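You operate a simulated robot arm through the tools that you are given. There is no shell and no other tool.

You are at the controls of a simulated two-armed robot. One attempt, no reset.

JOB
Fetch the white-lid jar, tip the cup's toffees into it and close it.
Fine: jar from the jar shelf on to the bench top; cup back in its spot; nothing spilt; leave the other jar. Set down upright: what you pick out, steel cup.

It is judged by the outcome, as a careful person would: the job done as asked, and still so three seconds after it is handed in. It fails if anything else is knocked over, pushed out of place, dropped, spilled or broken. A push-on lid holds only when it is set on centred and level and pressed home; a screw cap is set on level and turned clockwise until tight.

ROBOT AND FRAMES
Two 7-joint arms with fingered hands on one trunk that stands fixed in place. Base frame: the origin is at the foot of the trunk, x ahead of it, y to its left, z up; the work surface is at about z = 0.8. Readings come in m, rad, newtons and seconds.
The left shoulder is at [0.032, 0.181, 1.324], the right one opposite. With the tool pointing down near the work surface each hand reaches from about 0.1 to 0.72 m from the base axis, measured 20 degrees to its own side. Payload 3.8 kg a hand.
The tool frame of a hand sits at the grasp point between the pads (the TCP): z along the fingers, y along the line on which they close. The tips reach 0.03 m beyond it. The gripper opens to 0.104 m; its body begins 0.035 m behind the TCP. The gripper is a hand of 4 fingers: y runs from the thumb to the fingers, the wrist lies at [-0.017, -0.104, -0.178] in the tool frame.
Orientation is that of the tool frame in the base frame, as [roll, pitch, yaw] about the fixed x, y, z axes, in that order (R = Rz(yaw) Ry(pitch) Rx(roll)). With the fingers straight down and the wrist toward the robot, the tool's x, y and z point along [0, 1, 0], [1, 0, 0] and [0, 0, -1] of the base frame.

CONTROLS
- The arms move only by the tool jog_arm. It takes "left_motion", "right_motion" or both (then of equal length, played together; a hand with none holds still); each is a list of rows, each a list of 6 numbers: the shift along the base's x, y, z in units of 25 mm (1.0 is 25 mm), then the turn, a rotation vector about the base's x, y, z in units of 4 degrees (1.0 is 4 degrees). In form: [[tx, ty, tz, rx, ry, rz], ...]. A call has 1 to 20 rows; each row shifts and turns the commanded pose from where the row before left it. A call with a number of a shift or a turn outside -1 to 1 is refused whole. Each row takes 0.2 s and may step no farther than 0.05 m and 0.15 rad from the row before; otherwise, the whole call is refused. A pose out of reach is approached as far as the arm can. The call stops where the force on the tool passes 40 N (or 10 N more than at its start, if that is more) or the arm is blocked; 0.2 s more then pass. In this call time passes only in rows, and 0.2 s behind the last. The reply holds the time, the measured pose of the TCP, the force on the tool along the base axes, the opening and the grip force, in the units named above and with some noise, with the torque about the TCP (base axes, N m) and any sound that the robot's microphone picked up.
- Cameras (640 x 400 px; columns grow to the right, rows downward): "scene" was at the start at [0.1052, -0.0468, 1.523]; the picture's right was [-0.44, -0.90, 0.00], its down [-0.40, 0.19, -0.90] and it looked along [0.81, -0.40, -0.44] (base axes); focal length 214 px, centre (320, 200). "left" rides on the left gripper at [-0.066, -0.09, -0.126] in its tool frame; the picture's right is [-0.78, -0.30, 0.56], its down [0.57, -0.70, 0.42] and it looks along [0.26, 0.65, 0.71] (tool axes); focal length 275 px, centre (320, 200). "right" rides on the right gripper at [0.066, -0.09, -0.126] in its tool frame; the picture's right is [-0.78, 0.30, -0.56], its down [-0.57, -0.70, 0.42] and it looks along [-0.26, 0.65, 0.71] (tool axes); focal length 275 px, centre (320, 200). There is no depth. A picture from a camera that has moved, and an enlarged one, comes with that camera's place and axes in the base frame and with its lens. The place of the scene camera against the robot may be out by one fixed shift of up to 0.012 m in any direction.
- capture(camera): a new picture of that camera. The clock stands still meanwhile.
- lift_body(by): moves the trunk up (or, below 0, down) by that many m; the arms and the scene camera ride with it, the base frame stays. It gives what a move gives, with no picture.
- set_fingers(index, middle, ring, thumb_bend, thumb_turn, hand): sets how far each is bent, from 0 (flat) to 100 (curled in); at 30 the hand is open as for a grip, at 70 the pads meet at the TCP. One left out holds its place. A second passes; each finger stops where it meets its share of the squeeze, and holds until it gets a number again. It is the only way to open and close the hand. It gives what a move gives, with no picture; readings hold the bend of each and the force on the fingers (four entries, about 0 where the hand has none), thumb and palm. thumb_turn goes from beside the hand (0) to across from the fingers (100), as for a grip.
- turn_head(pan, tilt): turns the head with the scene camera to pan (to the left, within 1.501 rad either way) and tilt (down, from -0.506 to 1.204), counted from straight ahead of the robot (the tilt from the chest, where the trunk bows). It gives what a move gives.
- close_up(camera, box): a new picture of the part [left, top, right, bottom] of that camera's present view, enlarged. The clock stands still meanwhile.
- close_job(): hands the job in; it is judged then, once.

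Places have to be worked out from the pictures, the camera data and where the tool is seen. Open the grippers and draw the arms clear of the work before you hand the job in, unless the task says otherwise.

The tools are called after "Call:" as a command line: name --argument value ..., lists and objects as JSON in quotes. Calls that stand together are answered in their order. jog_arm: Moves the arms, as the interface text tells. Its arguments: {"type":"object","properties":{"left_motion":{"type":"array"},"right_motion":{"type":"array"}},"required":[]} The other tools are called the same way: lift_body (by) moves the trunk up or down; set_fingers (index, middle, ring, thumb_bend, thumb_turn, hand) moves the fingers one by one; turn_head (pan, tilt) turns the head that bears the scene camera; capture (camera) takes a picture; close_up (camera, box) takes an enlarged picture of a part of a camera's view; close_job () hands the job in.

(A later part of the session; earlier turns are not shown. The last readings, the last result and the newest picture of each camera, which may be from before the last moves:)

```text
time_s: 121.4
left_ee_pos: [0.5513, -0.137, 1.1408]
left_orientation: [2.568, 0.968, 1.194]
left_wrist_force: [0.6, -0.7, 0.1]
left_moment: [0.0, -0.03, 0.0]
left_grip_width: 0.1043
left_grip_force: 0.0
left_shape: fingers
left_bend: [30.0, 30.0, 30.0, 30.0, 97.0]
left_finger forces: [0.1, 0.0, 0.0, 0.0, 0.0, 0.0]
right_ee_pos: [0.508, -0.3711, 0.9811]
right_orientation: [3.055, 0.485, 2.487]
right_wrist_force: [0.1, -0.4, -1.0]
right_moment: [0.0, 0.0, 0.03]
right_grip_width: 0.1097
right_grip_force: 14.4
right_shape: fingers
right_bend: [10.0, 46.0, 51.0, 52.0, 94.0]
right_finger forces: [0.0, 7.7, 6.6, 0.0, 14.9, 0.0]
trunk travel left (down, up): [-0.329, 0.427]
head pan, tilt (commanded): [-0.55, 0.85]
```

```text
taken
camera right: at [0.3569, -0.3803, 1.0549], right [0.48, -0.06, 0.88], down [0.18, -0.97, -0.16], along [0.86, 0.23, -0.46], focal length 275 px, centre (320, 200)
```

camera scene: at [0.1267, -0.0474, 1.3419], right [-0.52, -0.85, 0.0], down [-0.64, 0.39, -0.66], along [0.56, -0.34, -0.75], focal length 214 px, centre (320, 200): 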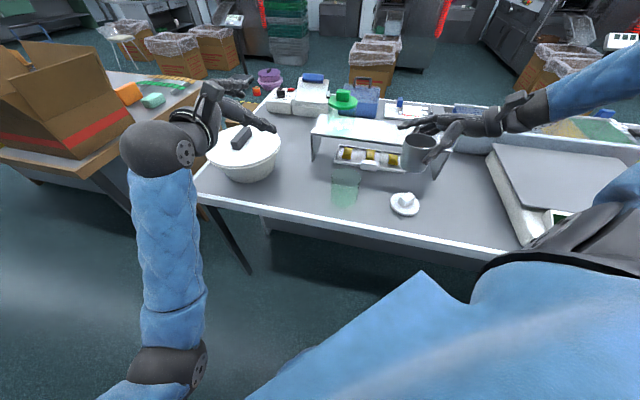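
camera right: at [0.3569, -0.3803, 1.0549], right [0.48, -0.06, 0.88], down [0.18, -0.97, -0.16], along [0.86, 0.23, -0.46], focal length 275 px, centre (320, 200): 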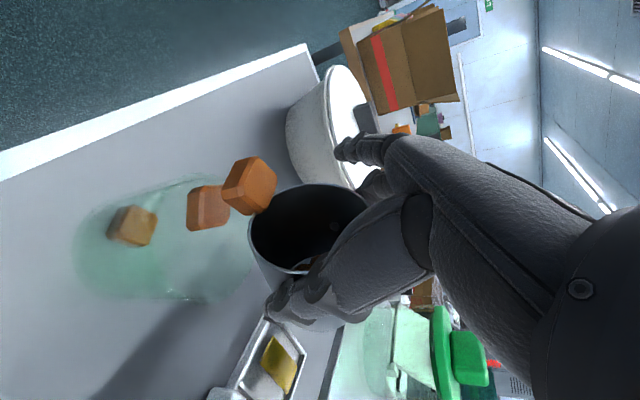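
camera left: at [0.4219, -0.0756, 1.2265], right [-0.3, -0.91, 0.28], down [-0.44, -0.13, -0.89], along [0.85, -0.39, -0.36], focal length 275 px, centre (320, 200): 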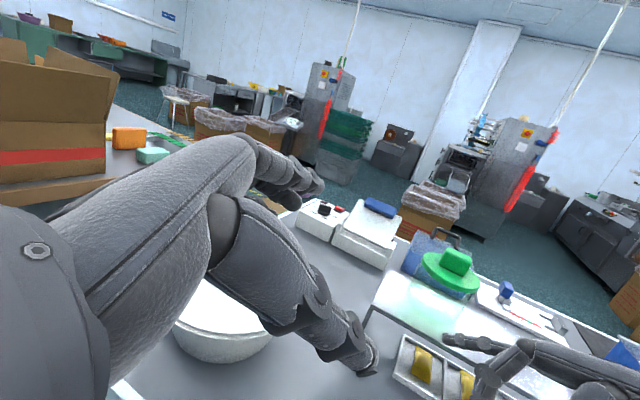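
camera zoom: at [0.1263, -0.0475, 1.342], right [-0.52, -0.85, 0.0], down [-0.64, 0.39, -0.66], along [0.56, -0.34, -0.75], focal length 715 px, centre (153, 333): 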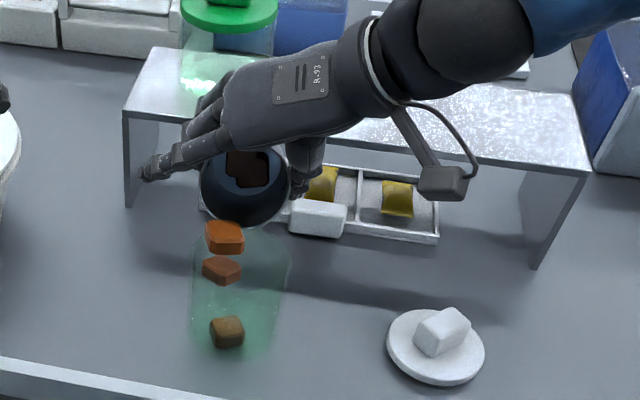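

Three toffees are already dropping into the jar, with more still in the cup. I'll continue the tilt without further forward travel, so the lip stays centred over the mouth.

Call:
jog_arm --right_motion '[[0, 0, 0, -0.567, -0.739, 0.98], [0, 0, 0, -0.567, -0.739, 0.98], [0, 0, 0, -0.567, -0.739, 0.98]]'

Call:
close_up --camera "scene" --box '[300, 100, 440, 220]'

Call:
capture --camera "right"

```text
time_s: 122.2
left_ee_pos: [0.5514, -0.1378, 1.1412]
left_orientation: [2.564, 0.969, 1.191]
left_wrist_force: [1.2, -0.4, -0.4]
left_moment: [0.01, 0.01, 0.02]
left_grip_width: 0.1041
left_grip_force: 0.0
left_shape: fingers
left_bend: [30.0, 30.0, 30.0, 30.0, 97.0]
left_finger forces: [0.0, 0.0, 0.1, 0.0, 0.1, 0.0]
right_ee_pos: [0.5071, -0.3708, 0.9805]
right_orientation: [3.079, 0.681, 2.702]
right_wrist_force: [-0.2, 0.7, -0.6]
right_moment: [0.0, 0.03, 0.06]
right_grip_width: 0.1094
right_grip_force: 14.3
right_shape: fingers
right_bend: [10.0, 46.0, 51.0, 52.0, 94.0]
right_finger forces: [0.0, 7.8, 6.7, 0.0, 14.8, 0.0]
trunk travel left (down, up): [-0.329, 0.427]
head pan, tilt (commanded): [-0.55, 0.85]
```

```text
3.33 times, centred on (370, 160) of scene
camera zoom: at [0.1263, -0.0476, 1.342], right [-0.52, -0.85, 0.0], down [-0.64, 0.39, -0.66], along [0.56, -0.34, -0.75], focal length 715 px, centre (153, 333)
```

zoom: 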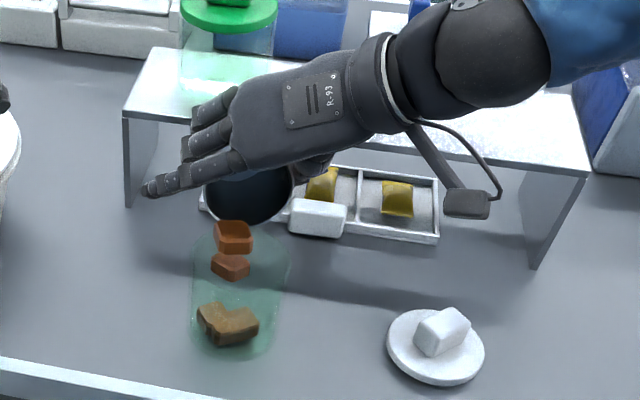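

```text
taken
camera right: at [0.3513, -0.4045, 1.0336], right [0.33, 0.13, 0.93], down [0.38, -0.92, 0.0], along [0.86, 0.36, -0.36], focal length 275 px, centre (320, 200)
```

right: 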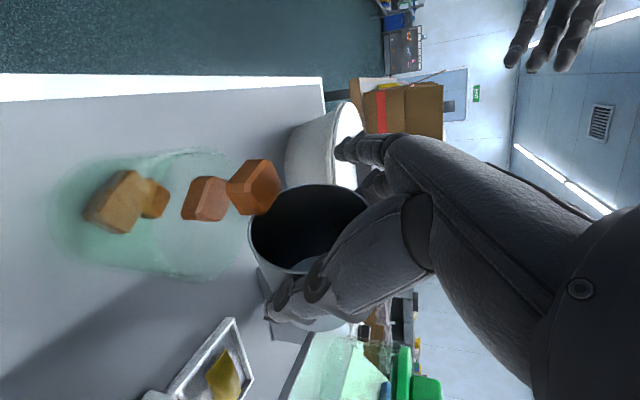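

Two toffees are at the bottom and two more are dropping in. I'll tilt a little further to let everything clear the cup.

Call:
jog_arm --right_motion '[[0, 0, 0, -0.567, -0.739, 0.98], [0, 0, 0, -0.567, -0.739, 0.98], [0, 0, 0, 0, 0, 0]]'

Call:
close_up --camera "scene" --box '[300, 100, 440, 220]'

Call:
capture --camera "right"

```text
time_s: 123.0
left_ee_pos: [0.5527, -0.1367, 1.14]
left_orientation: [2.563, 0.968, 1.19]
left_wrist_force: [1.3, 0.3, 0.3]
left_moment: [-0.03, 0.02, 0.03]
left_grip_width: 0.1044
left_grip_force: 0.0
left_shape: fingers
left_bend: [30.0, 30.0, 30.0, 30.0, 97.0]
left_finger forces: [0.0, 0.1, 0.1, 0.0, 0.0, 0.1]
right_ee_pos: [0.5082, -0.3712, 0.9822]
right_orientation: [3.134, 0.803, 2.878]
right_wrist_force: [-0.9, 0.0, -0.9]
right_moment: [0.02, 0.01, 0.0]
right_grip_width: 0.1098
right_grip_force: 14.5
right_shape: fingers
right_bend: [10.0, 46.0, 51.0, 52.0, 94.0]
right_finger forces: [0.0, 7.7, 6.6, 0.0, 14.8, 0.0]
trunk travel left (down, up): [-0.329, 0.427]
head pan, tilt (commanded): [-0.55, 0.85]
```

```text
3.33 times, centred on (370, 160) of scene
camera zoom: at [0.1263, -0.0472, 1.342], right [-0.52, -0.85, 0.0], down [-0.64, 0.39, -0.66], along [0.56, -0.34, -0.75], focal length 715 px, centre (153, 333)
```

zoom: 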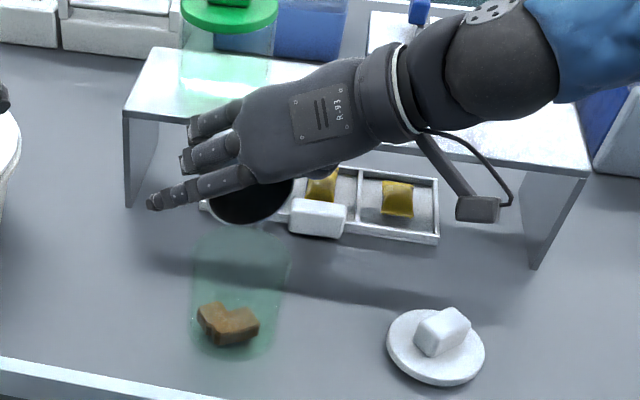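

```text
taken
camera right: at [0.3529, -0.422, 1.0208], right [0.21, 0.25, 0.95], down [0.5, -0.86, 0.11], along [0.84, 0.45, -0.3], focal length 275 px, centre (320, 200)
```

right: 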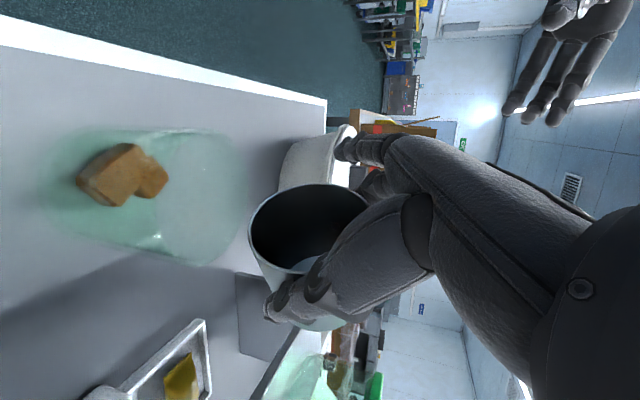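

The cup looks empty now. I'll zoom in on the jar and the surroundings to count the toffees and check that none missed.

Call:
close_up --camera "scene" --box '[330, 150, 380, 215]'

Call:
close_up --camera "right" --box '[40, 100, 290, 280]'

Call:
close_up --camera "right" --box '[240, 170, 390, 290]'

Call:
capture --camera "scene"

```text
6.15 times, centred on (355, 182) of scene
camera zoom: at [0.1263, -0.0472, 1.342], right [-0.52, -0.85, 0.0], down [-0.64, 0.39, -0.66], along [0.56, -0.34, -0.75], focal length 1320 px, centre (105, 308)
```

zoom: 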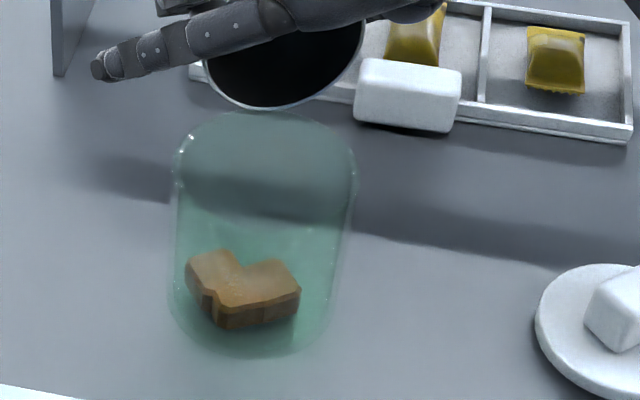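

```text
2.22 times, centred on (165, 190) of right
camera zoom: at [0.3529, -0.422, 1.0208], right [0.21, 0.25, 0.95], down [0.5, -0.86, 0.11], along [0.84, 0.45, -0.3], focal length 612 px, centre (664, 222)
```

zoom: 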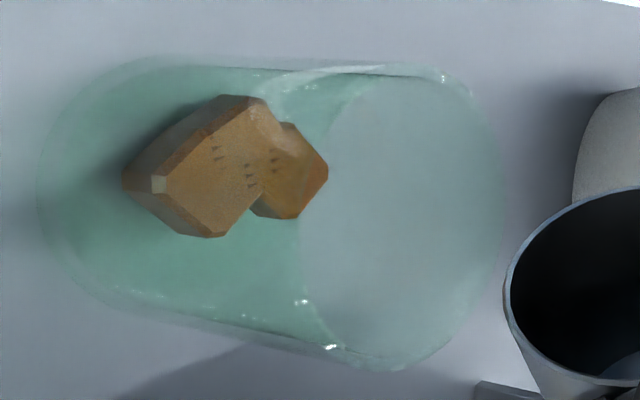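

```text
3.33 times, centred on (315, 230) of right
camera zoom: at [0.3529, -0.422, 1.0208], right [0.21, 0.25, 0.95], down [0.5, -0.86, 0.11], along [0.84, 0.45, -0.3], focal length 918 px, centre (337, 100)
```

zoom: 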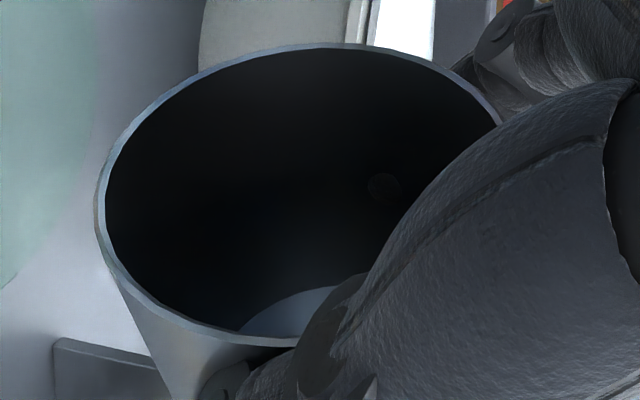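

```text
taken
camera scene: at [0.1263, -0.0472, 1.342], right [-0.52, -0.85, 0.0], down [-0.64, 0.39, -0.66], along [0.56, -0.34, -0.75], focal length 214 px, centre (320, 200)
```

scene: 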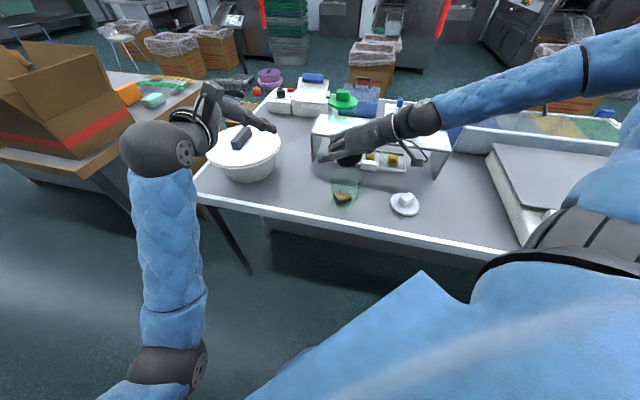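

The cup is empty. I need a sharper look at the pile in the jar, and at the bench and floor around it, to be sure of the count.

Call:
close_up --camera "scene" --box '[334, 185, 358, 207]'

Call:
close_up --camera "right" --box '[70, 130, 180, 215]'

Call:
close_up --camera "scene" --box '[200, 170, 420, 310]'

Call:
capture --camera "left"

```text
16.00 times, centred on (346, 196) of scene
camera zoom: at [0.1263, -0.0472, 1.342], right [-0.52, -0.85, 0.0], down [-0.64, 0.39, -0.66], along [0.56, -0.34, -0.75], focal length 3432 px, centre (-96, 264)
```

zoom: 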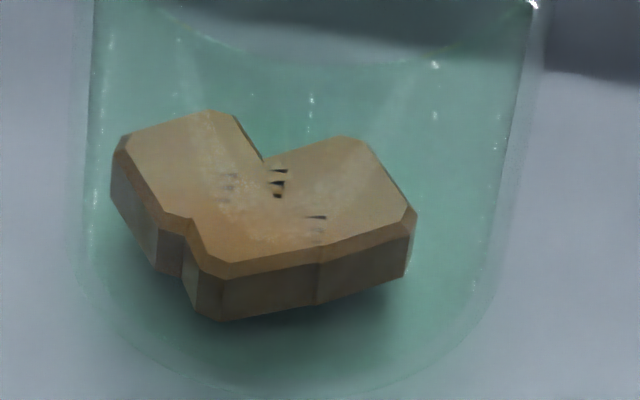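

```text
4.71 times, centred on (125, 172) of right
camera zoom: at [0.3529, -0.422, 1.0208], right [0.21, 0.25, 0.95], down [0.5, -0.86, 0.11], along [0.84, 0.45, -0.3], focal length 1295 px, centre (1238, 329)
```

zoom: 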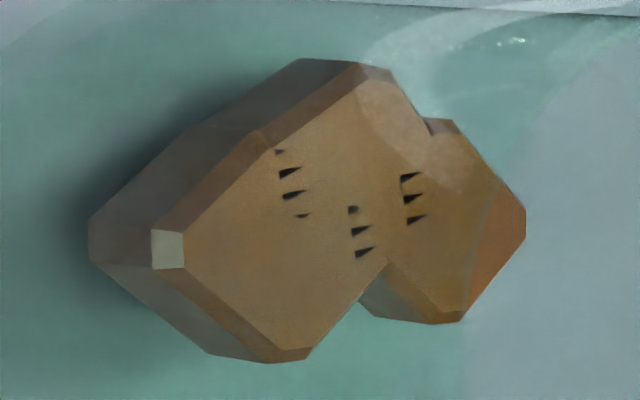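

```text
2.86 times, centred on (310, 240) of scene
camera zoom: at [0.1263, -0.0472, 1.342], right [-0.52, -0.85, 0.0], down [-0.64, 0.39, -0.66], along [0.56, -0.34, -0.75], focal length 613 px, centre (349, 86)
```

zoom: 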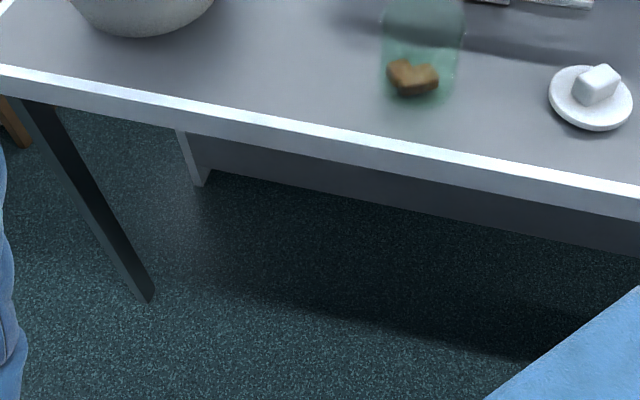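

```text
taken
camera left: at [0.4223, -0.0761, 1.2263], right [-0.3, -0.91, 0.28], down [-0.44, -0.13, -0.89], along [0.85, -0.39, -0.36], focal length 275 px, centre (320, 200)
```

left: 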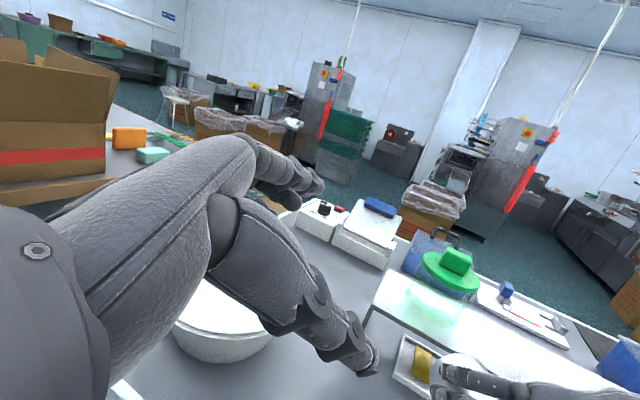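

No stray toffees show on the bench or floor; the jar's pieces lie overlapping at the bottom. To be certain the cup is empty I'll tip it about 19° further and look inside again.

Call:
jog_arm --right_motion '[[-0.1, 0.03, 0, -0.2425, -0.905, 0], [-0.1, 0.03, 0, -0.2425, -0.905, 0], [-0.1, 0.03, 0, -0.2425, -0.905, 0], [-0.1, 0.03, 0, -0.2425, -0.905, 0], [-0.1, 0.03, 0, -0.2425, -0.905, 0], [0, 0, 0, 0, 0, 0], [0, 0, 0, 0, 0, 0]]'

Call:
capture --camera "right"

Call:
close_up --camera "scene" --box '[320, 130, 400, 210]'

```text
time_s: 124.6
left_ee_pos: [0.5524, -0.137, 1.1403]
left_orientation: [2.561, 0.97, 1.186]
left_wrist_force: [0.1, 0.5, 0.3]
left_moment: [-0.01, -0.01, -0.01]
left_grip_width: 0.1042
left_grip_force: 0.0
left_shape: fingers
left_bend: [30.0, 30.0, 30.0, 30.0, 97.0]
left_finger forces: [0.1, 0.0, 0.0, 0.0, 0.2, 0.1]
right_ee_pos: [0.4946, -0.3672, 0.9823]
right_orientation: [3.129, 1.13, 2.873]
right_wrist_force: [0.6, -0.2, -1.0]
right_moment: [0.02, -0.02, -0.02]
right_grip_width: 0.1095
right_grip_force: 15.1
right_shape: fingers
right_bend: [10.0, 46.0, 51.0, 52.0, 94.0]
right_finger forces: [0.1, 7.6, 6.5, 0.1, 14.8, 0.0]
trunk travel left (down, up): [-0.329, 0.427]
head pan, tilt (commanded): [-0.55, 0.85]
```

```text
taken
camera right: at [0.3338, -0.4161, 0.9758], right [-0.09, 0.32, 0.94], down [0.43, -0.84, 0.33], along [0.9, 0.43, -0.06], focal length 275 px, centre (320, 200)
```

right: 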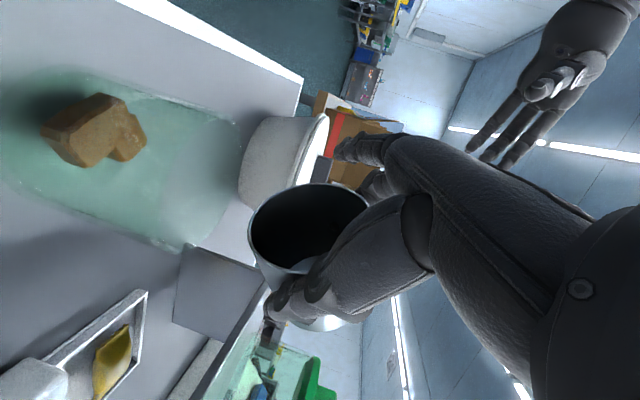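

```text
5.00 times, centred on (360, 170) of scene
camera zoom: at [0.1263, -0.0472, 1.342], right [-0.52, -0.85, 0.0], down [-0.64, 0.39, -0.66], along [0.56, -0.34, -0.75], focal length 1072 px, centre (120, 350)
```

zoom: 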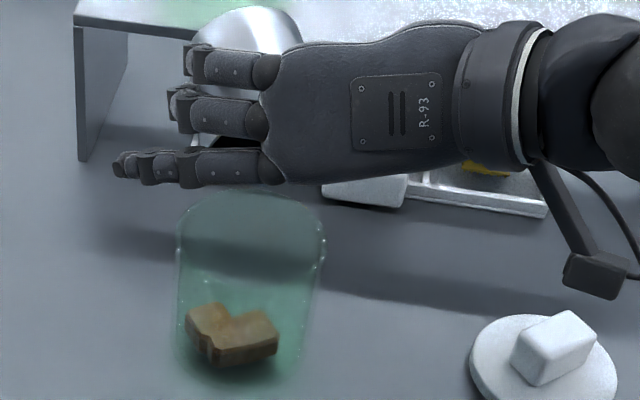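

The cup is empty and all the toffees are in the jar. I'll roll the cup back the way it came, rising slightly.

Call:
jog_arm --right_motion '[[0.1, -0.03, 0.15, 0.2425, 0.905, 0], [0.1, -0.03, 0.15, 0.2425, 0.905, 0], [0.1, -0.03, 0.15, 0.2425, 0.905, 0], [0.1, -0.03, 0.15, 0.2425, 0.905, 0], [0.1, -0.03, 0.15, 0.2425, 0.905, 0], [0.02, -0.075, 0.03, 0.567, 0.739, -0.98], [0.02, -0.075, 0.03, 0.567, 0.739, -0.98], [0.02, -0.075, 0.03, 0.567, 0.739, -0.98], [0.02, -0.075, 0.03, 0.567, 0.739, -0.98], [0.02, -0.075, 0.03, 0.567, 0.739, -0.98], [0.02, -0.075, 0.03, 0.567, 0.739, -0.98], [0.02, -0.075, 0.03, 0.567, 0.739, -0.98], [0.02, -0.075, 0.03, 0.567, 0.739, -0.98], [0.02, -0.075, 0.03, 0.567, 0.739, -0.98], [0.02, -0.075, 0.03, 0.567, 0.739, -0.98], [0.02, -0.075, 0.03, 0.567, 0.739, -0.98]]'

Call:
jog_arm --right_motion '[[-0.204, -0.139, 0.06, 0.99, 0.36, -0.39], [-0.204, -0.139, 0.06, 0.99, 0.36, -0.39], [-0.204, -0.139, 0.06, 0.99, 0.36, -0.39], [-0.204, -0.139, 0.06, 0.99, 0.36, -0.39], [-0.204, -0.139, 0.06, 0.99, 0.36, -0.39], [-0.204, -0.139, 0.06, 0.99, 0.36, -0.39], [-0.204, -0.139, 0.06, 0.99, 0.36, -0.39], [-0.204, -0.139, 0.06, 0.99, 0.36, -0.39], [-0.204, -0.139, 0.06, 0.99, 0.36, -0.39], [-0.204, -0.139, 0.06, 0.99, 0.36, -0.39], [-0.204, -0.139, 0.06, 0.99, 0.36, -0.39], [-0.204, -0.139, 0.06, 0.99, 0.36, -0.39]]'

Call:
capture --camera "scene"

```text
time_s: 128.0
left_ee_pos: [0.5531, -0.137, 1.1408]
left_orientation: [2.563, 0.97, 1.189]
left_wrist_force: [0.2, -0.3, 0.3]
left_moment: [-0.01, -0.01, 0.01]
left_grip_width: 0.1041
left_grip_force: 0.0
left_shape: fingers
left_bend: [30.0, 30.0, 30.0, 30.0, 97.0]
left_finger forces: [0.0, 0.1, 0.0, 0.0, 0.1, 0.0]
right_ee_pos: [0.5125, -0.3918, 1.0098]
right_orientation: [3.137, 0.104, 2.093]
right_wrist_force: [-0.4, 0.2, -0.7]
right_moment: [-0.04, 0.0, 0.04]
right_grip_width: 0.1094
right_grip_force: 14.0
right_shape: fingers
right_bend: [10.0, 47.0, 51.0, 52.0, 94.0]
right_finger forces: [0.1, 7.6, 6.4, 0.0, 14.4, 0.0]
trunk travel left (down, up): [-0.329, 0.427]
head pan, tilt (commanded): [-0.55, 0.85]
```

```text
time_s: 130.6
left_ee_pos: [0.5523, -0.1371, 1.1398]
left_orientation: [2.564, 0.968, 1.19]
left_wrist_force: [-0.8, -0.3, -0.1]
left_moment: [0.0, 0.04, -0.02]
left_grip_width: 0.1045
left_grip_force: 0.1
left_shape: fingers
left_bend: [30.0, 30.0, 30.0, 30.0, 97.0]
left_finger forces: [0.0, 0.1, 0.0, 0.0, 0.0, 0.0]
right_ee_pos: [0.4519, -0.4334, 1.0279]
right_orientation: [3.14, -0.778, 1.739]
right_wrist_force: [-0.2, 0.0, -0.8]
right_moment: [-0.01, 0.0, 0.04]
right_grip_width: 0.1091
right_grip_force: 14.6
right_shape: fingers
right_bend: [10.0, 47.0, 51.0, 52.0, 94.0]
right_finger forces: [0.0, 7.6, 6.5, 0.1, 14.5, 0.0]
trunk travel left (down, up): [-0.329, 0.427]
head pan, tilt (commanded): [-0.55, 0.85]
```

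```text
taken
camera scene: at [0.1261, -0.0475, 1.342], right [-0.52, -0.85, 0.0], down [-0.64, 0.39, -0.66], along [0.56, -0.34, -0.75], focal length 214 px, centre (320, 200)
```

scene: 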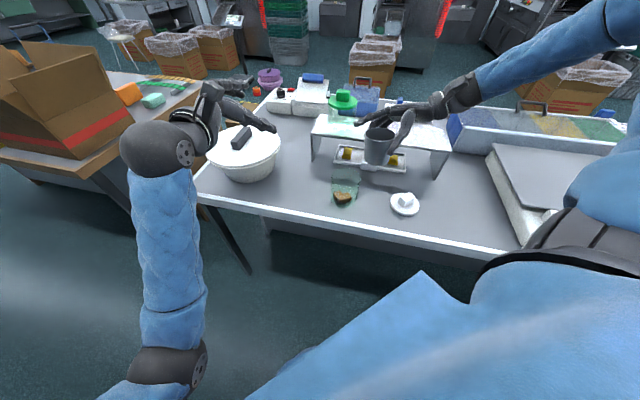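

The cup is upright again over the bench. I'll carry it back above its old spot, reversing the turn.

Call:
jog_arm --right_motion '[[-0.57, -0.47, 0, 0, 0, -0.987], [-0.57, -0.47, 0, 0, 0, -0.987], [-0.57, -0.47, 0, 0, 0, -0.987], [-0.57, -0.47, 0, 0, 0, -0.987], [-0.57, -0.47, 0, 0, 0, -0.987], [-0.57, -0.47, 0, 0, 0, -0.987], [-0.57, -0.47, 0, 0, 0, -0.987], [-0.57, -0.47, 0, 0, 0, -0.987], [-0.57, -0.47, 0, 0, 0, -0.987], [-0.57, -0.47, 0, 0, 0, -0.987], [-0.57, -0.47, 0, 0, 0, -0.987], [-0.57, -0.47, 0, 0, 0, -0.987], [-0.57, -0.47, 0, 0, 0, -0.987], [-0.57, -0.47, 0, 0, 0, -0.987], [-0.57, -0.47, 0, 0, 0, -0.987]]'

Call:
capture --camera "right"

Call:
close_up --camera "scene" --box '[410, 130, 530, 230]'

```text
time_s: 133.8
left_ee_pos: [0.5525, -0.1368, 1.1406]
left_orientation: [2.562, 0.97, 1.187]
left_wrist_force: [0.0, 0.1, -0.9]
left_moment: [-0.03, 0.0, 0.02]
left_grip_width: 0.1044
left_grip_force: 0.1
left_shape: fingers
left_bend: [30.0, 30.0, 30.0, 30.0, 97.0]
left_finger forces: [0.1, 0.1, 0.1, 0.0, 0.0, 0.1]
right_ee_pos: [0.241, -0.61, 1.0276]
right_orientation: [3.137, -0.777, 0.707]
right_wrist_force: [-0.2, 0.4, -0.4]
right_moment: [-0.02, 0.01, 0.0]
right_grip_width: 0.109
right_grip_force: 14.1
right_shape: fingers
right_bend: [10.0, 47.0, 51.0, 52.0, 94.0]
right_finger forces: [0.1, 7.6, 6.3, 0.0, 14.4, 0.1]
trunk travel left (down, up): [-0.329, 0.427]
head pan, tilt (commanded): [-0.55, 0.85]
```

```text
taken
camera right: at [0.1504, -0.5658, 1.1628], right [-0.53, -0.84, -0.14], down [-0.54, 0.46, -0.71], along [0.66, -0.3, -0.69], focal length 275 px, centre (320, 200)
```

right: 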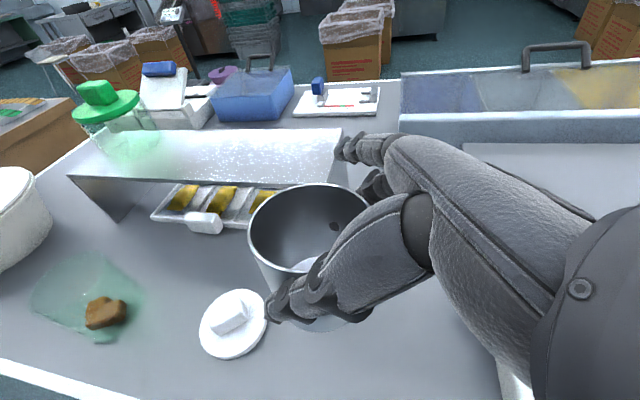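

```text
4.00 times, centred on (470, 180) of scene
camera zoom: at [0.1259, -0.0472, 1.3421], right [-0.52, -0.85, 0.0], down [-0.64, 0.39, -0.66], along [0.56, -0.34, -0.75], focal length 858 px, centre (-280, 280)
```

zoom: 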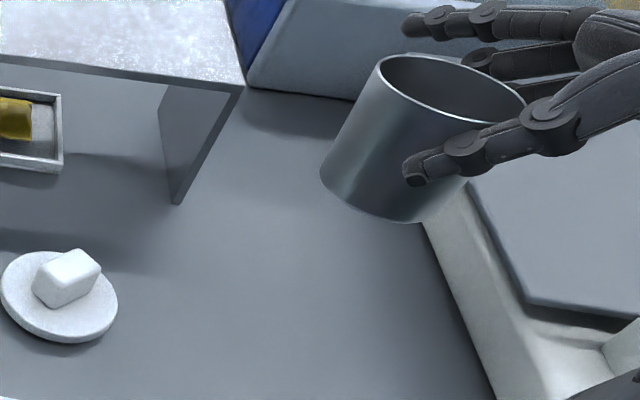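

The empty cup is above its spot. I'll lower it to about 1.5 cm over the bench, with a slight correction for the shift it got when gripped.

Call:
jog_arm --right_motion '[[-0.033, -0.006, -0.8, 0, 0, 0], [-0.033, -0.006, -0.9, 0, 0, 0], [-0.033, -0.006, -0.9, 0, 0, 0], [-0.033, -0.006, -0.9, 0, 0, 0], [-0.033, -0.006, -0.9, 0, 0, 0], [-0.033, -0.006, -0.9, 0, 0, 0], [-0.033, -0.006, -0.6, 0, 0, 0]]'

Call:
close_up --camera "scene" --box '[410, 150, 530, 250]'

```text
time_s: 135.4
left_ee_pos: [0.5525, -0.1374, 1.1397]
left_orientation: [2.567, 0.968, 1.193]
left_wrist_force: [0.2, -0.3, 0.0]
left_moment: [-0.04, 0.03, 0.03]
left_grip_width: 0.1043
left_grip_force: 0.0
left_shape: fingers
left_bend: [30.0, 30.0, 30.0, 30.0, 97.0]
left_finger forces: [0.0, 0.1, 0.0, 0.0, 0.1, 0.0]
right_ee_pos: [0.2332, -0.6111, 0.8784]
right_orientation: [3.136, -0.775, 0.71]
right_wrist_force: [-0.6, -0.2, 0.1]
right_moment: [0.02, 0.0, -0.01]
right_grip_width: 0.1091
right_grip_force: 14.0
right_shape: fingers
right_bend: [10.0, 47.0, 51.0, 52.0, 94.0]
right_finger forces: [0.0, 7.6, 6.2, 0.0, 14.5, 0.1]
trunk travel left (down, up): [-0.329, 0.427]
head pan, tilt (commanded): [-0.55, 0.85]
```

```text
4.00 times, centred on (470, 200) of scene
camera zoom: at [0.1264, -0.0475, 1.342], right [-0.52, -0.85, 0.0], down [-0.64, 0.39, -0.66], along [0.56, -0.34, -0.75], focal length 858 px, centre (-280, 200)
```

zoom: 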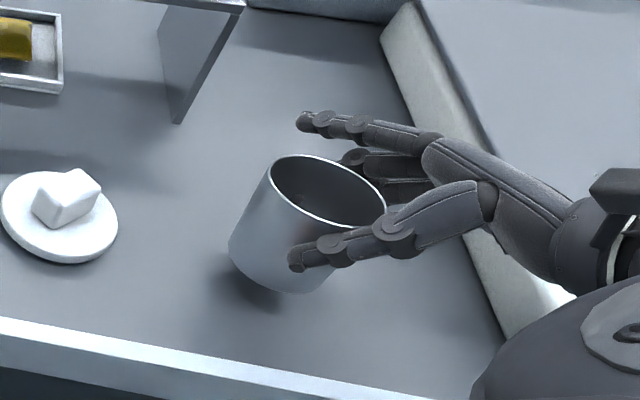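

The cup is nearly down and leans only slightly in the grip. I'll lower it in small steps to touch the bench.

Call:
jog_arm --right_motion '[[0, 0, -0.2, 0, 0, 0], [0, 0, -0.15, 0, 0, 0], [0, 0, -0.1, 0, 0, 0]]'

Call:
close_up --camera "scene" --box '[410, 150, 530, 250]'

Call:
close_up --camera "right" --box '[220, 150, 400, 350]'

```text
time_s: 136.2
left_ee_pos: [0.5516, -0.1376, 1.1409]
left_orientation: [2.565, 0.967, 1.191]
left_wrist_force: [0.3, -0.4, -0.4]
left_moment: [0.02, -0.02, 0.0]
left_grip_width: 0.1046
left_grip_force: 0.0
left_shape: fingers
left_bend: [30.0, 30.0, 30.0, 30.0, 97.0]
left_finger forces: [0.0, 0.0, 0.1, 0.1, 0.0, 0.1]
right_ee_pos: [0.233, -0.6112, 0.867]
right_orientation: [3.138, -0.774, 0.706]
right_wrist_force: [0.1, -1.0, -1.2]
right_moment: [-0.02, 0.02, 0.0]
right_grip_width: 0.1092
right_grip_force: 14.4
right_shape: fingers
right_bend: [10.0, 47.0, 51.0, 52.0, 94.0]
right_finger forces: [0.1, 7.6, 6.2, 0.1, 14.3, 0.0]
trunk travel left (down, up): [-0.329, 0.427]
head pan, tilt (commanded): [-0.55, 0.85]
```

```text
4.00 times, centred on (470, 200) of scene
camera zoom: at [0.1263, -0.0474, 1.342], right [-0.52, -0.85, 0.0], down [-0.64, 0.39, -0.66], along [0.56, -0.34, -0.75], focal length 858 px, centre (-280, 200)
```

zoom: 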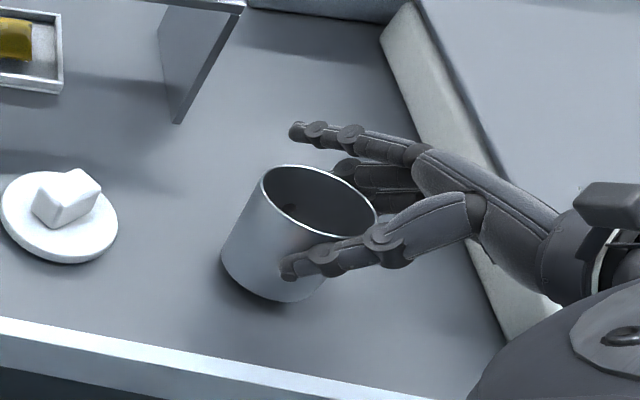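

```text
2.00 times, centred on (310, 250) of right
camera zoom: at [0.1431, -0.5678, 1.0037], right [-0.53, -0.84, -0.14], down [-0.54, 0.46, -0.71], along [0.66, -0.29, -0.69], focal length 551 px, centre (340, 100)
```

zoom: 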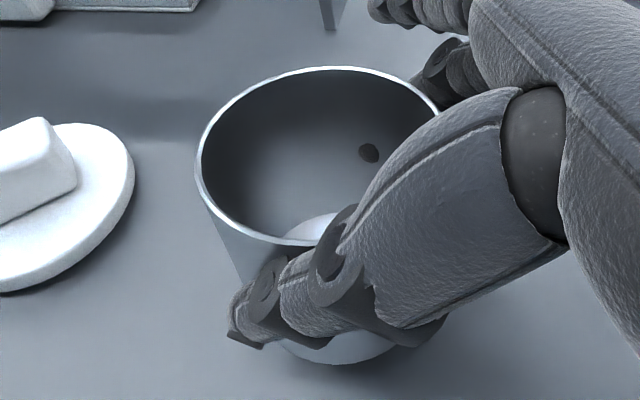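

A few millimetres remain. I'll continue down gently.

Call:
jog_arm --right_motion '[[0, 0, -0.1, 0, 0, 0], [0, 0, -0.08, 0, 0, 0]]'

```text
time_s: 136.8
left_ee_pos: [0.5523, -0.1363, 1.1409]
left_orientation: [2.564, 0.972, 1.189]
left_wrist_force: [-0.5, -0.2, 0.5]
left_moment: [-0.03, 0.02, -0.03]
left_grip_width: 0.1042
left_grip_force: 0.0
left_shape: fingers
left_bend: [30.0, 30.0, 30.0, 30.0, 97.0]
left_finger forces: [0.1, 0.0, 0.0, 0.0, 0.0, 0.0]
right_ee_pos: [0.233, -0.612, 0.864]
right_orientation: [3.138, -0.775, 0.708]
right_wrist_force: [-0.1, -0.1, 0.9]
right_moment: [-0.03, -0.03, -0.03]
right_grip_width: 0.109
right_grip_force: 14.6
right_shape: fingers
right_bend: [10.0, 47.0, 51.0, 52.0, 94.0]
right_finger forces: [0.0, 7.4, 6.3, 0.0, 14.9, 0.1]
trunk travel left (down, up): [-0.329, 0.427]
head pan, tilt (commanded): [-0.55, 0.85]
```

First touch at z 0.864. I'll press down 2 mm more so the cup levels on its base, then check the picture.

Call:
jog_arm --right_motion '[[0, 0, -0.06, 0, 0, 0], [0, 0, -0.04, 0, 0, 0]]'

Call:
close_up --camera "scene" --box '[410, 150, 530, 250]'

```text
time_s: 137.4
left_ee_pos: [0.5521, -0.1353, 1.1408]
left_orientation: [2.563, 0.969, 1.189]
left_wrist_force: [-0.3, 0.1, 0.2]
left_moment: [0.03, 0.0, -0.01]
left_grip_width: 0.1042
left_grip_force: 0.1
left_shape: fingers
left_bend: [30.0, 30.0, 30.0, 30.0, 97.0]
left_finger forces: [0.0, 0.0, 0.0, 0.0, 0.0, 0.0]
right_ee_pos: [0.2347, -0.6104, 0.862]
right_orientation: [3.134, -0.776, 0.709]
right_wrist_force: [-2.5, 0.9, 8.6]
right_moment: [-0.09, -0.09, 0.02]
right_grip_width: 0.1093
right_grip_force: 15.1
right_shape: fingers
right_bend: [10.0, 47.0, 51.0, 52.0, 93.0]
right_finger forces: [0.1, 6.7, 6.7, 0.0, 16.1, 0.0]
trunk travel left (down, up): [-0.329, 0.427]
head pan, tilt (commanded): [-0.55, 0.85]
```

```text
4.00 times, centred on (470, 200) of scene
camera zoom: at [0.1256, -0.0463, 1.3422], right [-0.52, -0.85, 0.0], down [-0.64, 0.39, -0.66], along [0.56, -0.35, -0.75], focal length 858 px, centre (-280, 200)
```

zoom: 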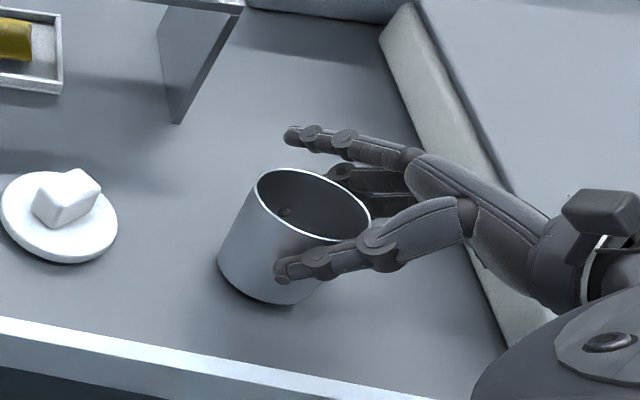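

The cup stands on its base in essentially the original place. I'll release the grip in stages.

Call:
set_fingers --hand "right" --middle 42 --ring 42 --thumb_bend 42

Call:
close_up --camera "scene" --box '[410, 150, 530, 250]'

Call:
close_up --camera "right" --box '[220, 150, 400, 350]'

```text
time_s: 138.4
left_ee_pos: [0.5519, -0.1379, 1.1422]
left_orientation: [2.565, 0.968, 1.191]
left_wrist_force: [0.3, -1.1, 0.3]
left_moment: [0.01, -0.02, -0.03]
left_grip_width: 0.1041
left_grip_force: 0.1
left_shape: fingers
left_bend: [30.0, 30.0, 30.0, 30.0, 97.0]
left_finger forces: [0.0, 0.0, 0.1, 0.0, 0.0, 0.0]
right_ee_pos: [0.2351, -0.6117, 0.8615]
right_orientation: [3.141, -0.775, 0.705]
right_wrist_force: [0.0, -0.3, -0.1]
right_moment: [0.01, 0.03, -0.04]
right_grip_width: 0.1169
right_grip_force: 0.2
right_shape: fingers
right_bend: [10.0, 42.0, 42.0, 42.0, 97.0]
right_finger forces: [0.0, 0.0, 0.0, 0.0, 0.2, 0.0]
trunk travel left (down, up): [-0.329, 0.427]
head pan, tilt (commanded): [-0.55, 0.85]
```

```text
4.00 times, centred on (470, 200) of scene
camera zoom: at [0.1262, -0.0473, 1.342], right [-0.52, -0.85, 0.0], down [-0.64, 0.39, -0.66], along [0.56, -0.34, -0.75], focal length 858 px, centre (-280, 200)
```

zoom: 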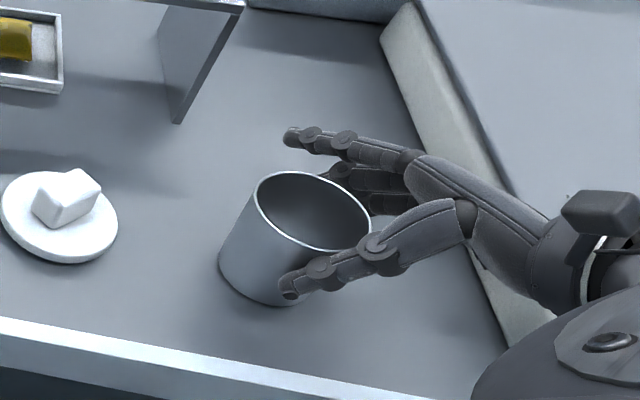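

```text
2.00 times, centred on (310, 250) of right
camera zoom: at [0.1441, -0.5678, 0.997], right [-0.53, -0.84, -0.14], down [-0.54, 0.46, -0.71], along [0.66, -0.29, -0.69], focal length 551 px, centre (340, 100)
```

zoom: 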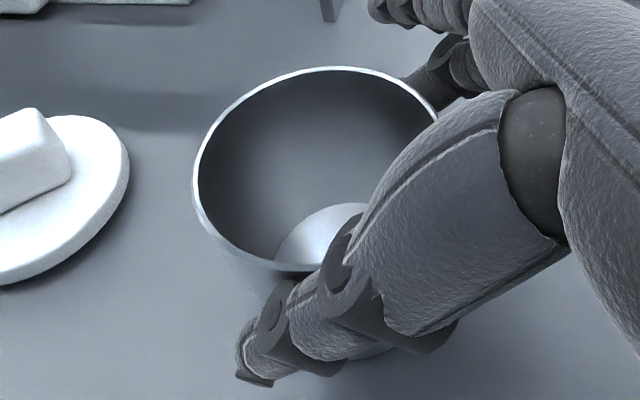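

The cup is free, upright, and matches its original place within a few millimetres. I'll open fully and raise the hand straight up.

Call:
set_fingers --hand "right" --middle 30 --ring 30 --thumb_bend 30

Call:
jog_arm --right_motion '[[-0.05, -0.04, 0.2, 0, 0, 0], [0, 0, 0.5, 0, 0, 0], [0, 0, 0.8, 0, 0, 0], [0, 0, 0.9, 0, 0, 0], [0, 0, 0.9, 0, 0, 0], [0, 0, 0.9, 0, 0, 0], [0, 0, 0.9, 0, 0, 0]]'

Call:
close_up --camera "scene" --box '[410, 150, 530, 250]'

Call:
capture --camera "right"

```text
time_s: 139.4
left_ee_pos: [0.5521, -0.1362, 1.1404]
left_orientation: [2.562, 0.968, 1.188]
left_wrist_force: [0.3, 0.0, 0.2]
left_moment: [-0.02, 0.01, 0.01]
left_grip_width: 0.1044
left_grip_force: 0.0
left_shape: fingers
left_bend: [30.0, 30.0, 30.0, 30.0, 97.0]
left_finger forces: [0.0, 0.1, 0.0, 0.1, 0.0, 0.0]
right_ee_pos: [0.2338, -0.6112, 0.8613]
right_orientation: [3.139, -0.774, 0.706]
right_wrist_force: [0.4, -0.3, -0.3]
right_moment: [-0.02, 0.0, 0.01]
right_grip_width: 0.1314
right_grip_force: 0.1
right_shape: fingers
right_bend: [10.0, 30.0, 30.0, 30.0, 97.0]
right_finger forces: [0.0, 0.0, 0.0, 0.0, 0.0, 0.0]
trunk travel left (down, up): [-0.329, 0.427]
head pan, tilt (commanded): [-0.55, 0.85]
```

```text
time_s: 141.0
left_ee_pos: [0.5524, -0.136, 1.1402]
left_orientation: [2.564, 0.969, 1.187]
left_wrist_force: [-0.3, 0.4, -0.6]
left_moment: [0.01, 0.02, 0.02]
left_grip_width: 0.1046
left_grip_force: 0.0
left_shape: fingers
left_bend: [30.0, 30.0, 30.0, 30.0, 97.0]
left_finger forces: [0.1, 0.1, 0.0, 0.1, 0.0, 0.0]
right_ee_pos: [0.2325, -0.6111, 0.9908]
right_orientation: [3.139, -0.776, 0.707]
right_wrist_force: [0.4, -0.1, -0.6]
right_moment: [-0.04, -0.03, -0.01]
right_grip_width: 0.131
right_grip_force: 0.1
right_shape: fingers
right_bend: [10.0, 30.0, 30.0, 30.0, 97.0]
right_finger forces: [0.0, 0.0, 0.0, 0.0, 0.1, 0.0]
trunk travel left (down, up): [-0.329, 0.427]
head pan, tilt (commanded): [-0.55, 0.85]
```

```text
4.00 times, centred on (470, 200) of scene
camera zoom: at [0.1261, -0.0466, 1.3421], right [-0.52, -0.85, 0.0], down [-0.64, 0.39, -0.66], along [0.56, -0.35, -0.75], focal length 858 px, centre (-280, 200)
```

zoom: 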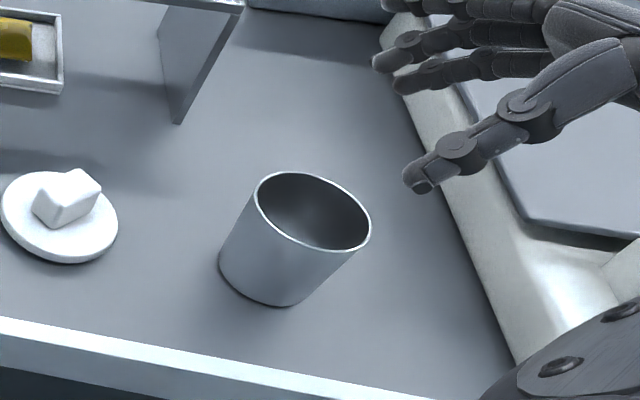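

```text
taken
camera right: at [0.1421, -0.568, 1.1257], right [-0.53, -0.84, -0.14], down [-0.54, 0.46, -0.71], along [0.66, -0.29, -0.69], focal length 275 px, centre (320, 200)
```

right: 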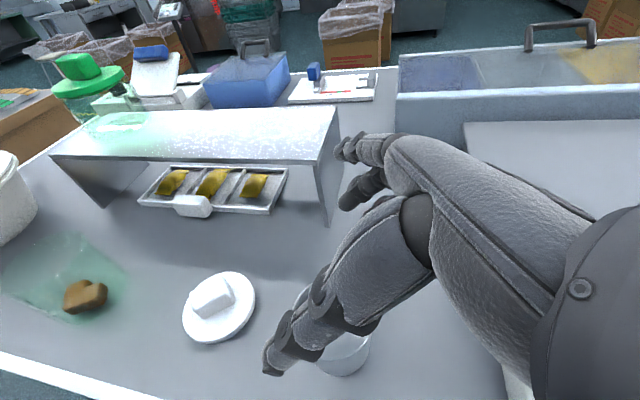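

The cup stands empty in its spot. Now for the lid: I'll straighten the ring finger again and bring the hand above the lid in the earlier knob-grip posture.

Call:
set_fingers --hand "right" --index 30 --ring 0

Call:
jog_arm --right_motion '[[0.407, 0.272, -0.03, -0.168, 0.069, 0.967], [0.407, 0.272, -0.03, -0.168, 0.069, 0.967], [0.407, 0.272, -0.03, -0.168, 0.069, 0.967], [0.407, 0.272, -0.03, -0.168, 0.069, 0.967], [0.407, 0.272, -0.03, -0.168, 0.069, 0.967], [0.407, 0.272, -0.03, -0.168, 0.069, 0.967], [0.407, 0.272, -0.03, -0.168, 0.069, 0.967], [0.407, 0.272, -0.03, -0.168, 0.069, 0.967], [0.407, 0.272, -0.03, -0.168, 0.069, 0.967], [0.407, 0.272, -0.03, -0.168, 0.069, 0.967], [0.407, 0.272, -0.03, -0.168, 0.069, 0.967], [0.407, 0.272, -0.03, -0.168, 0.069, 0.967], [0.407, 0.272, -0.03, -0.168, 0.069, 0.967], [0.407, 0.272, -0.03, -0.168, 0.069, 0.967]]'

Call:
capture --camera "right"

Call:
close_up --camera "scene" --box '[360, 130, 480, 230]'

```text
time_s: 142.0
left_ee_pos: [0.5516, -0.1371, 1.1409]
left_orientation: [2.567, 0.969, 1.192]
left_wrist_force: [0.0, 0.6, -0.6]
left_moment: [0.04, 0.02, 0.01]
left_grip_width: 0.1045
left_grip_force: 0.1
left_shape: fingers
left_bend: [30.0, 30.0, 30.0, 30.0, 97.0]
left_finger forces: [0.0, 0.0, 0.1, 0.0, 0.1, 0.0]
right_ee_pos: [0.2315, -0.6113, 0.9891]
right_orientation: [3.139, -0.774, 0.708]
right_wrist_force: [0.3, 0.5, 0.4]
right_moment: [-0.01, -0.02, 0.0]
right_grip_width: 0.1046
right_grip_force: 0.1
right_shape: fingers
right_bend: [30.0, 30.0, 0.0, 30.0, 97.0]
right_finger forces: [0.0, 0.1, 0.0, 0.0, 0.0, 0.0]
trunk travel left (down, up): [-0.329, 0.427]
head pan, tilt (commanded): [-0.55, 0.85]
```

```text
time_s: 145.0
left_ee_pos: [0.553, -0.1379, 1.1407]
left_orientation: [2.564, 0.97, 1.189]
left_wrist_force: [0.4, 0.1, 0.4]
left_moment: [-0.02, 0.02, -0.01]
left_grip_width: 0.1043
left_grip_force: 0.1
left_shape: fingers
left_bend: [30.0, 30.0, 30.0, 30.0, 97.0]
left_finger forces: [0.1, 0.0, 0.1, 0.0, 0.0, 0.1]
right_ee_pos: [0.3749, -0.5174, 0.975]
right_orientation: [3.14, -0.605, 1.653]
right_wrist_force: [0.9, 0.3, 0.3]
right_moment: [0.05, -0.01, 0.04]
right_grip_width: 0.1045
right_grip_force: 0.1
right_shape: fingers
right_bend: [30.0, 30.0, 0.0, 30.0, 97.0]
right_finger forces: [0.1, 0.0, 0.0, 0.0, 0.0, 0.0]
trunk travel left (down, up): [-0.329, 0.427]
head pan, tilt (commanded): [-0.55, 0.85]
```

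```text
taken
camera right: at [0.2858, -0.5407, 1.1165], right [0.37, -0.93, 0.02], down [-0.68, -0.29, -0.68], along [0.63, 0.24, -0.74], focal length 275 px, centre (320, 200)
```

right: 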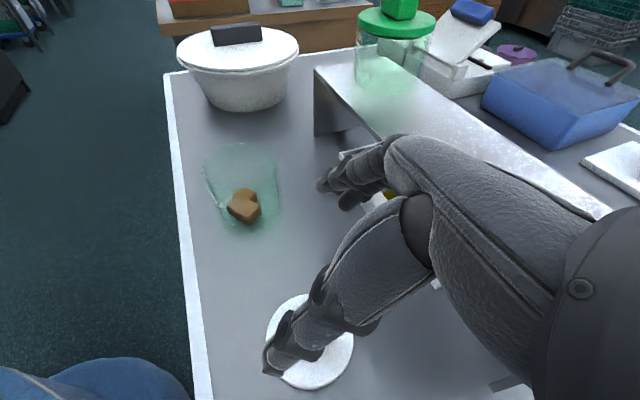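

```text
4.00 times, centred on (420, 180) of scene
camera zoom: at [0.1266, -0.0472, 1.342], right [-0.52, -0.85, 0.0], down [-0.64, 0.39, -0.66], along [0.56, -0.34, -0.75], focal length 858 px, centre (-80, 280)
```

zoom: 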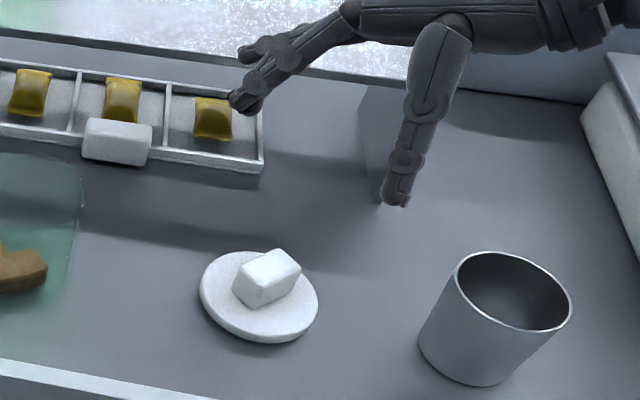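

The hand is back exactly above the lid, which hasn't moved. I'll lower to the same pose at which I released the knob.

Call:
jog_arm --right_motion '[[0.01, 0.02, -0.9, 0, 0, 0], [0.01, 0.02, -0.9, 0, 0, 0], [0.01, 0.01, -0.9, 0, 0, 0], [0, 0, -0.9, 0, 0, 0], [0, 0, -0.7, 0, 0, 0], [0, 0, -0.4, 0, 0, 0]]'

Call:
close_up --camera "scene" --box '[380, 150, 460, 230]'

Call:
close_up --camera "right" --box '[230, 120, 410, 390]'

```text
time_s: 146.4
left_ee_pos: [0.5523, -0.137, 1.1409]
left_orientation: [2.562, 0.97, 1.187]
left_wrist_force: [-1.3, 0.9, 0.2]
left_moment: [-0.02, 0.01, 0.01]
left_grip_width: 0.1043
left_grip_force: 0.0
left_shape: fingers
left_bend: [30.0, 30.0, 30.0, 30.0, 97.0]
left_finger forces: [0.0, 0.0, 0.0, 0.0, 0.1, 0.0]
right_ee_pos: [0.3769, -0.5162, 0.8602]
right_orientation: [3.138, -0.604, 1.656]
right_wrist_force: [-0.7, 0.1, -0.2]
right_moment: [0.02, 0.01, 0.0]
right_grip_width: 0.1044
right_grip_force: 0.1
right_shape: fingers
right_bend: [30.0, 30.0, 0.0, 30.0, 97.0]
right_finger forces: [0.1, 0.0, 0.0, 0.0, 0.0, 0.1]
trunk travel left (down, up): [-0.329, 0.427]
head pan, tilt (commanded): [-0.55, 0.85]
```

```text
5.00 times, centred on (420, 190) of scene
camera zoom: at [0.1263, -0.0473, 1.342], right [-0.52, -0.85, 0.0], down [-0.64, 0.39, -0.66], along [0.56, -0.34, -0.75], focal length 1072 px, centre (-180, 250)
```

zoom: 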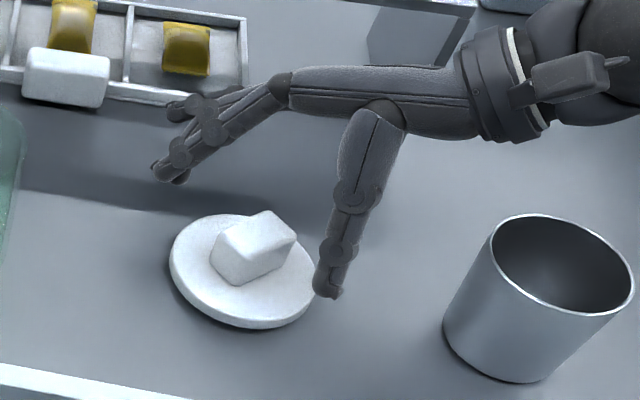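

```text
1.48 times, centred on (320, 255) of right
camera zoom: at [0.288, -0.5393, 1.0001], right [0.37, -0.93, 0.02], down [-0.68, -0.29, -0.68], along [0.63, 0.24, -0.74], focal length 408 px, centre (320, 118)
```

zoom: 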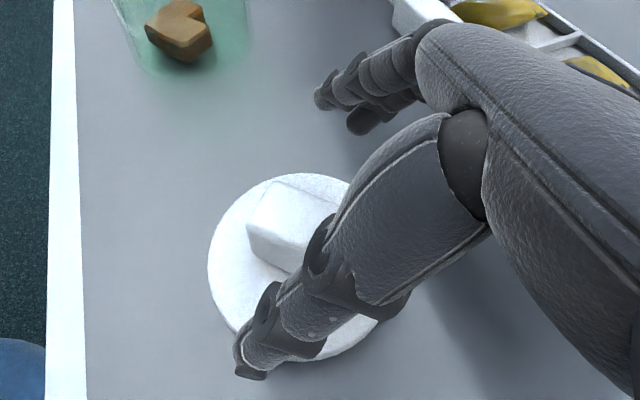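

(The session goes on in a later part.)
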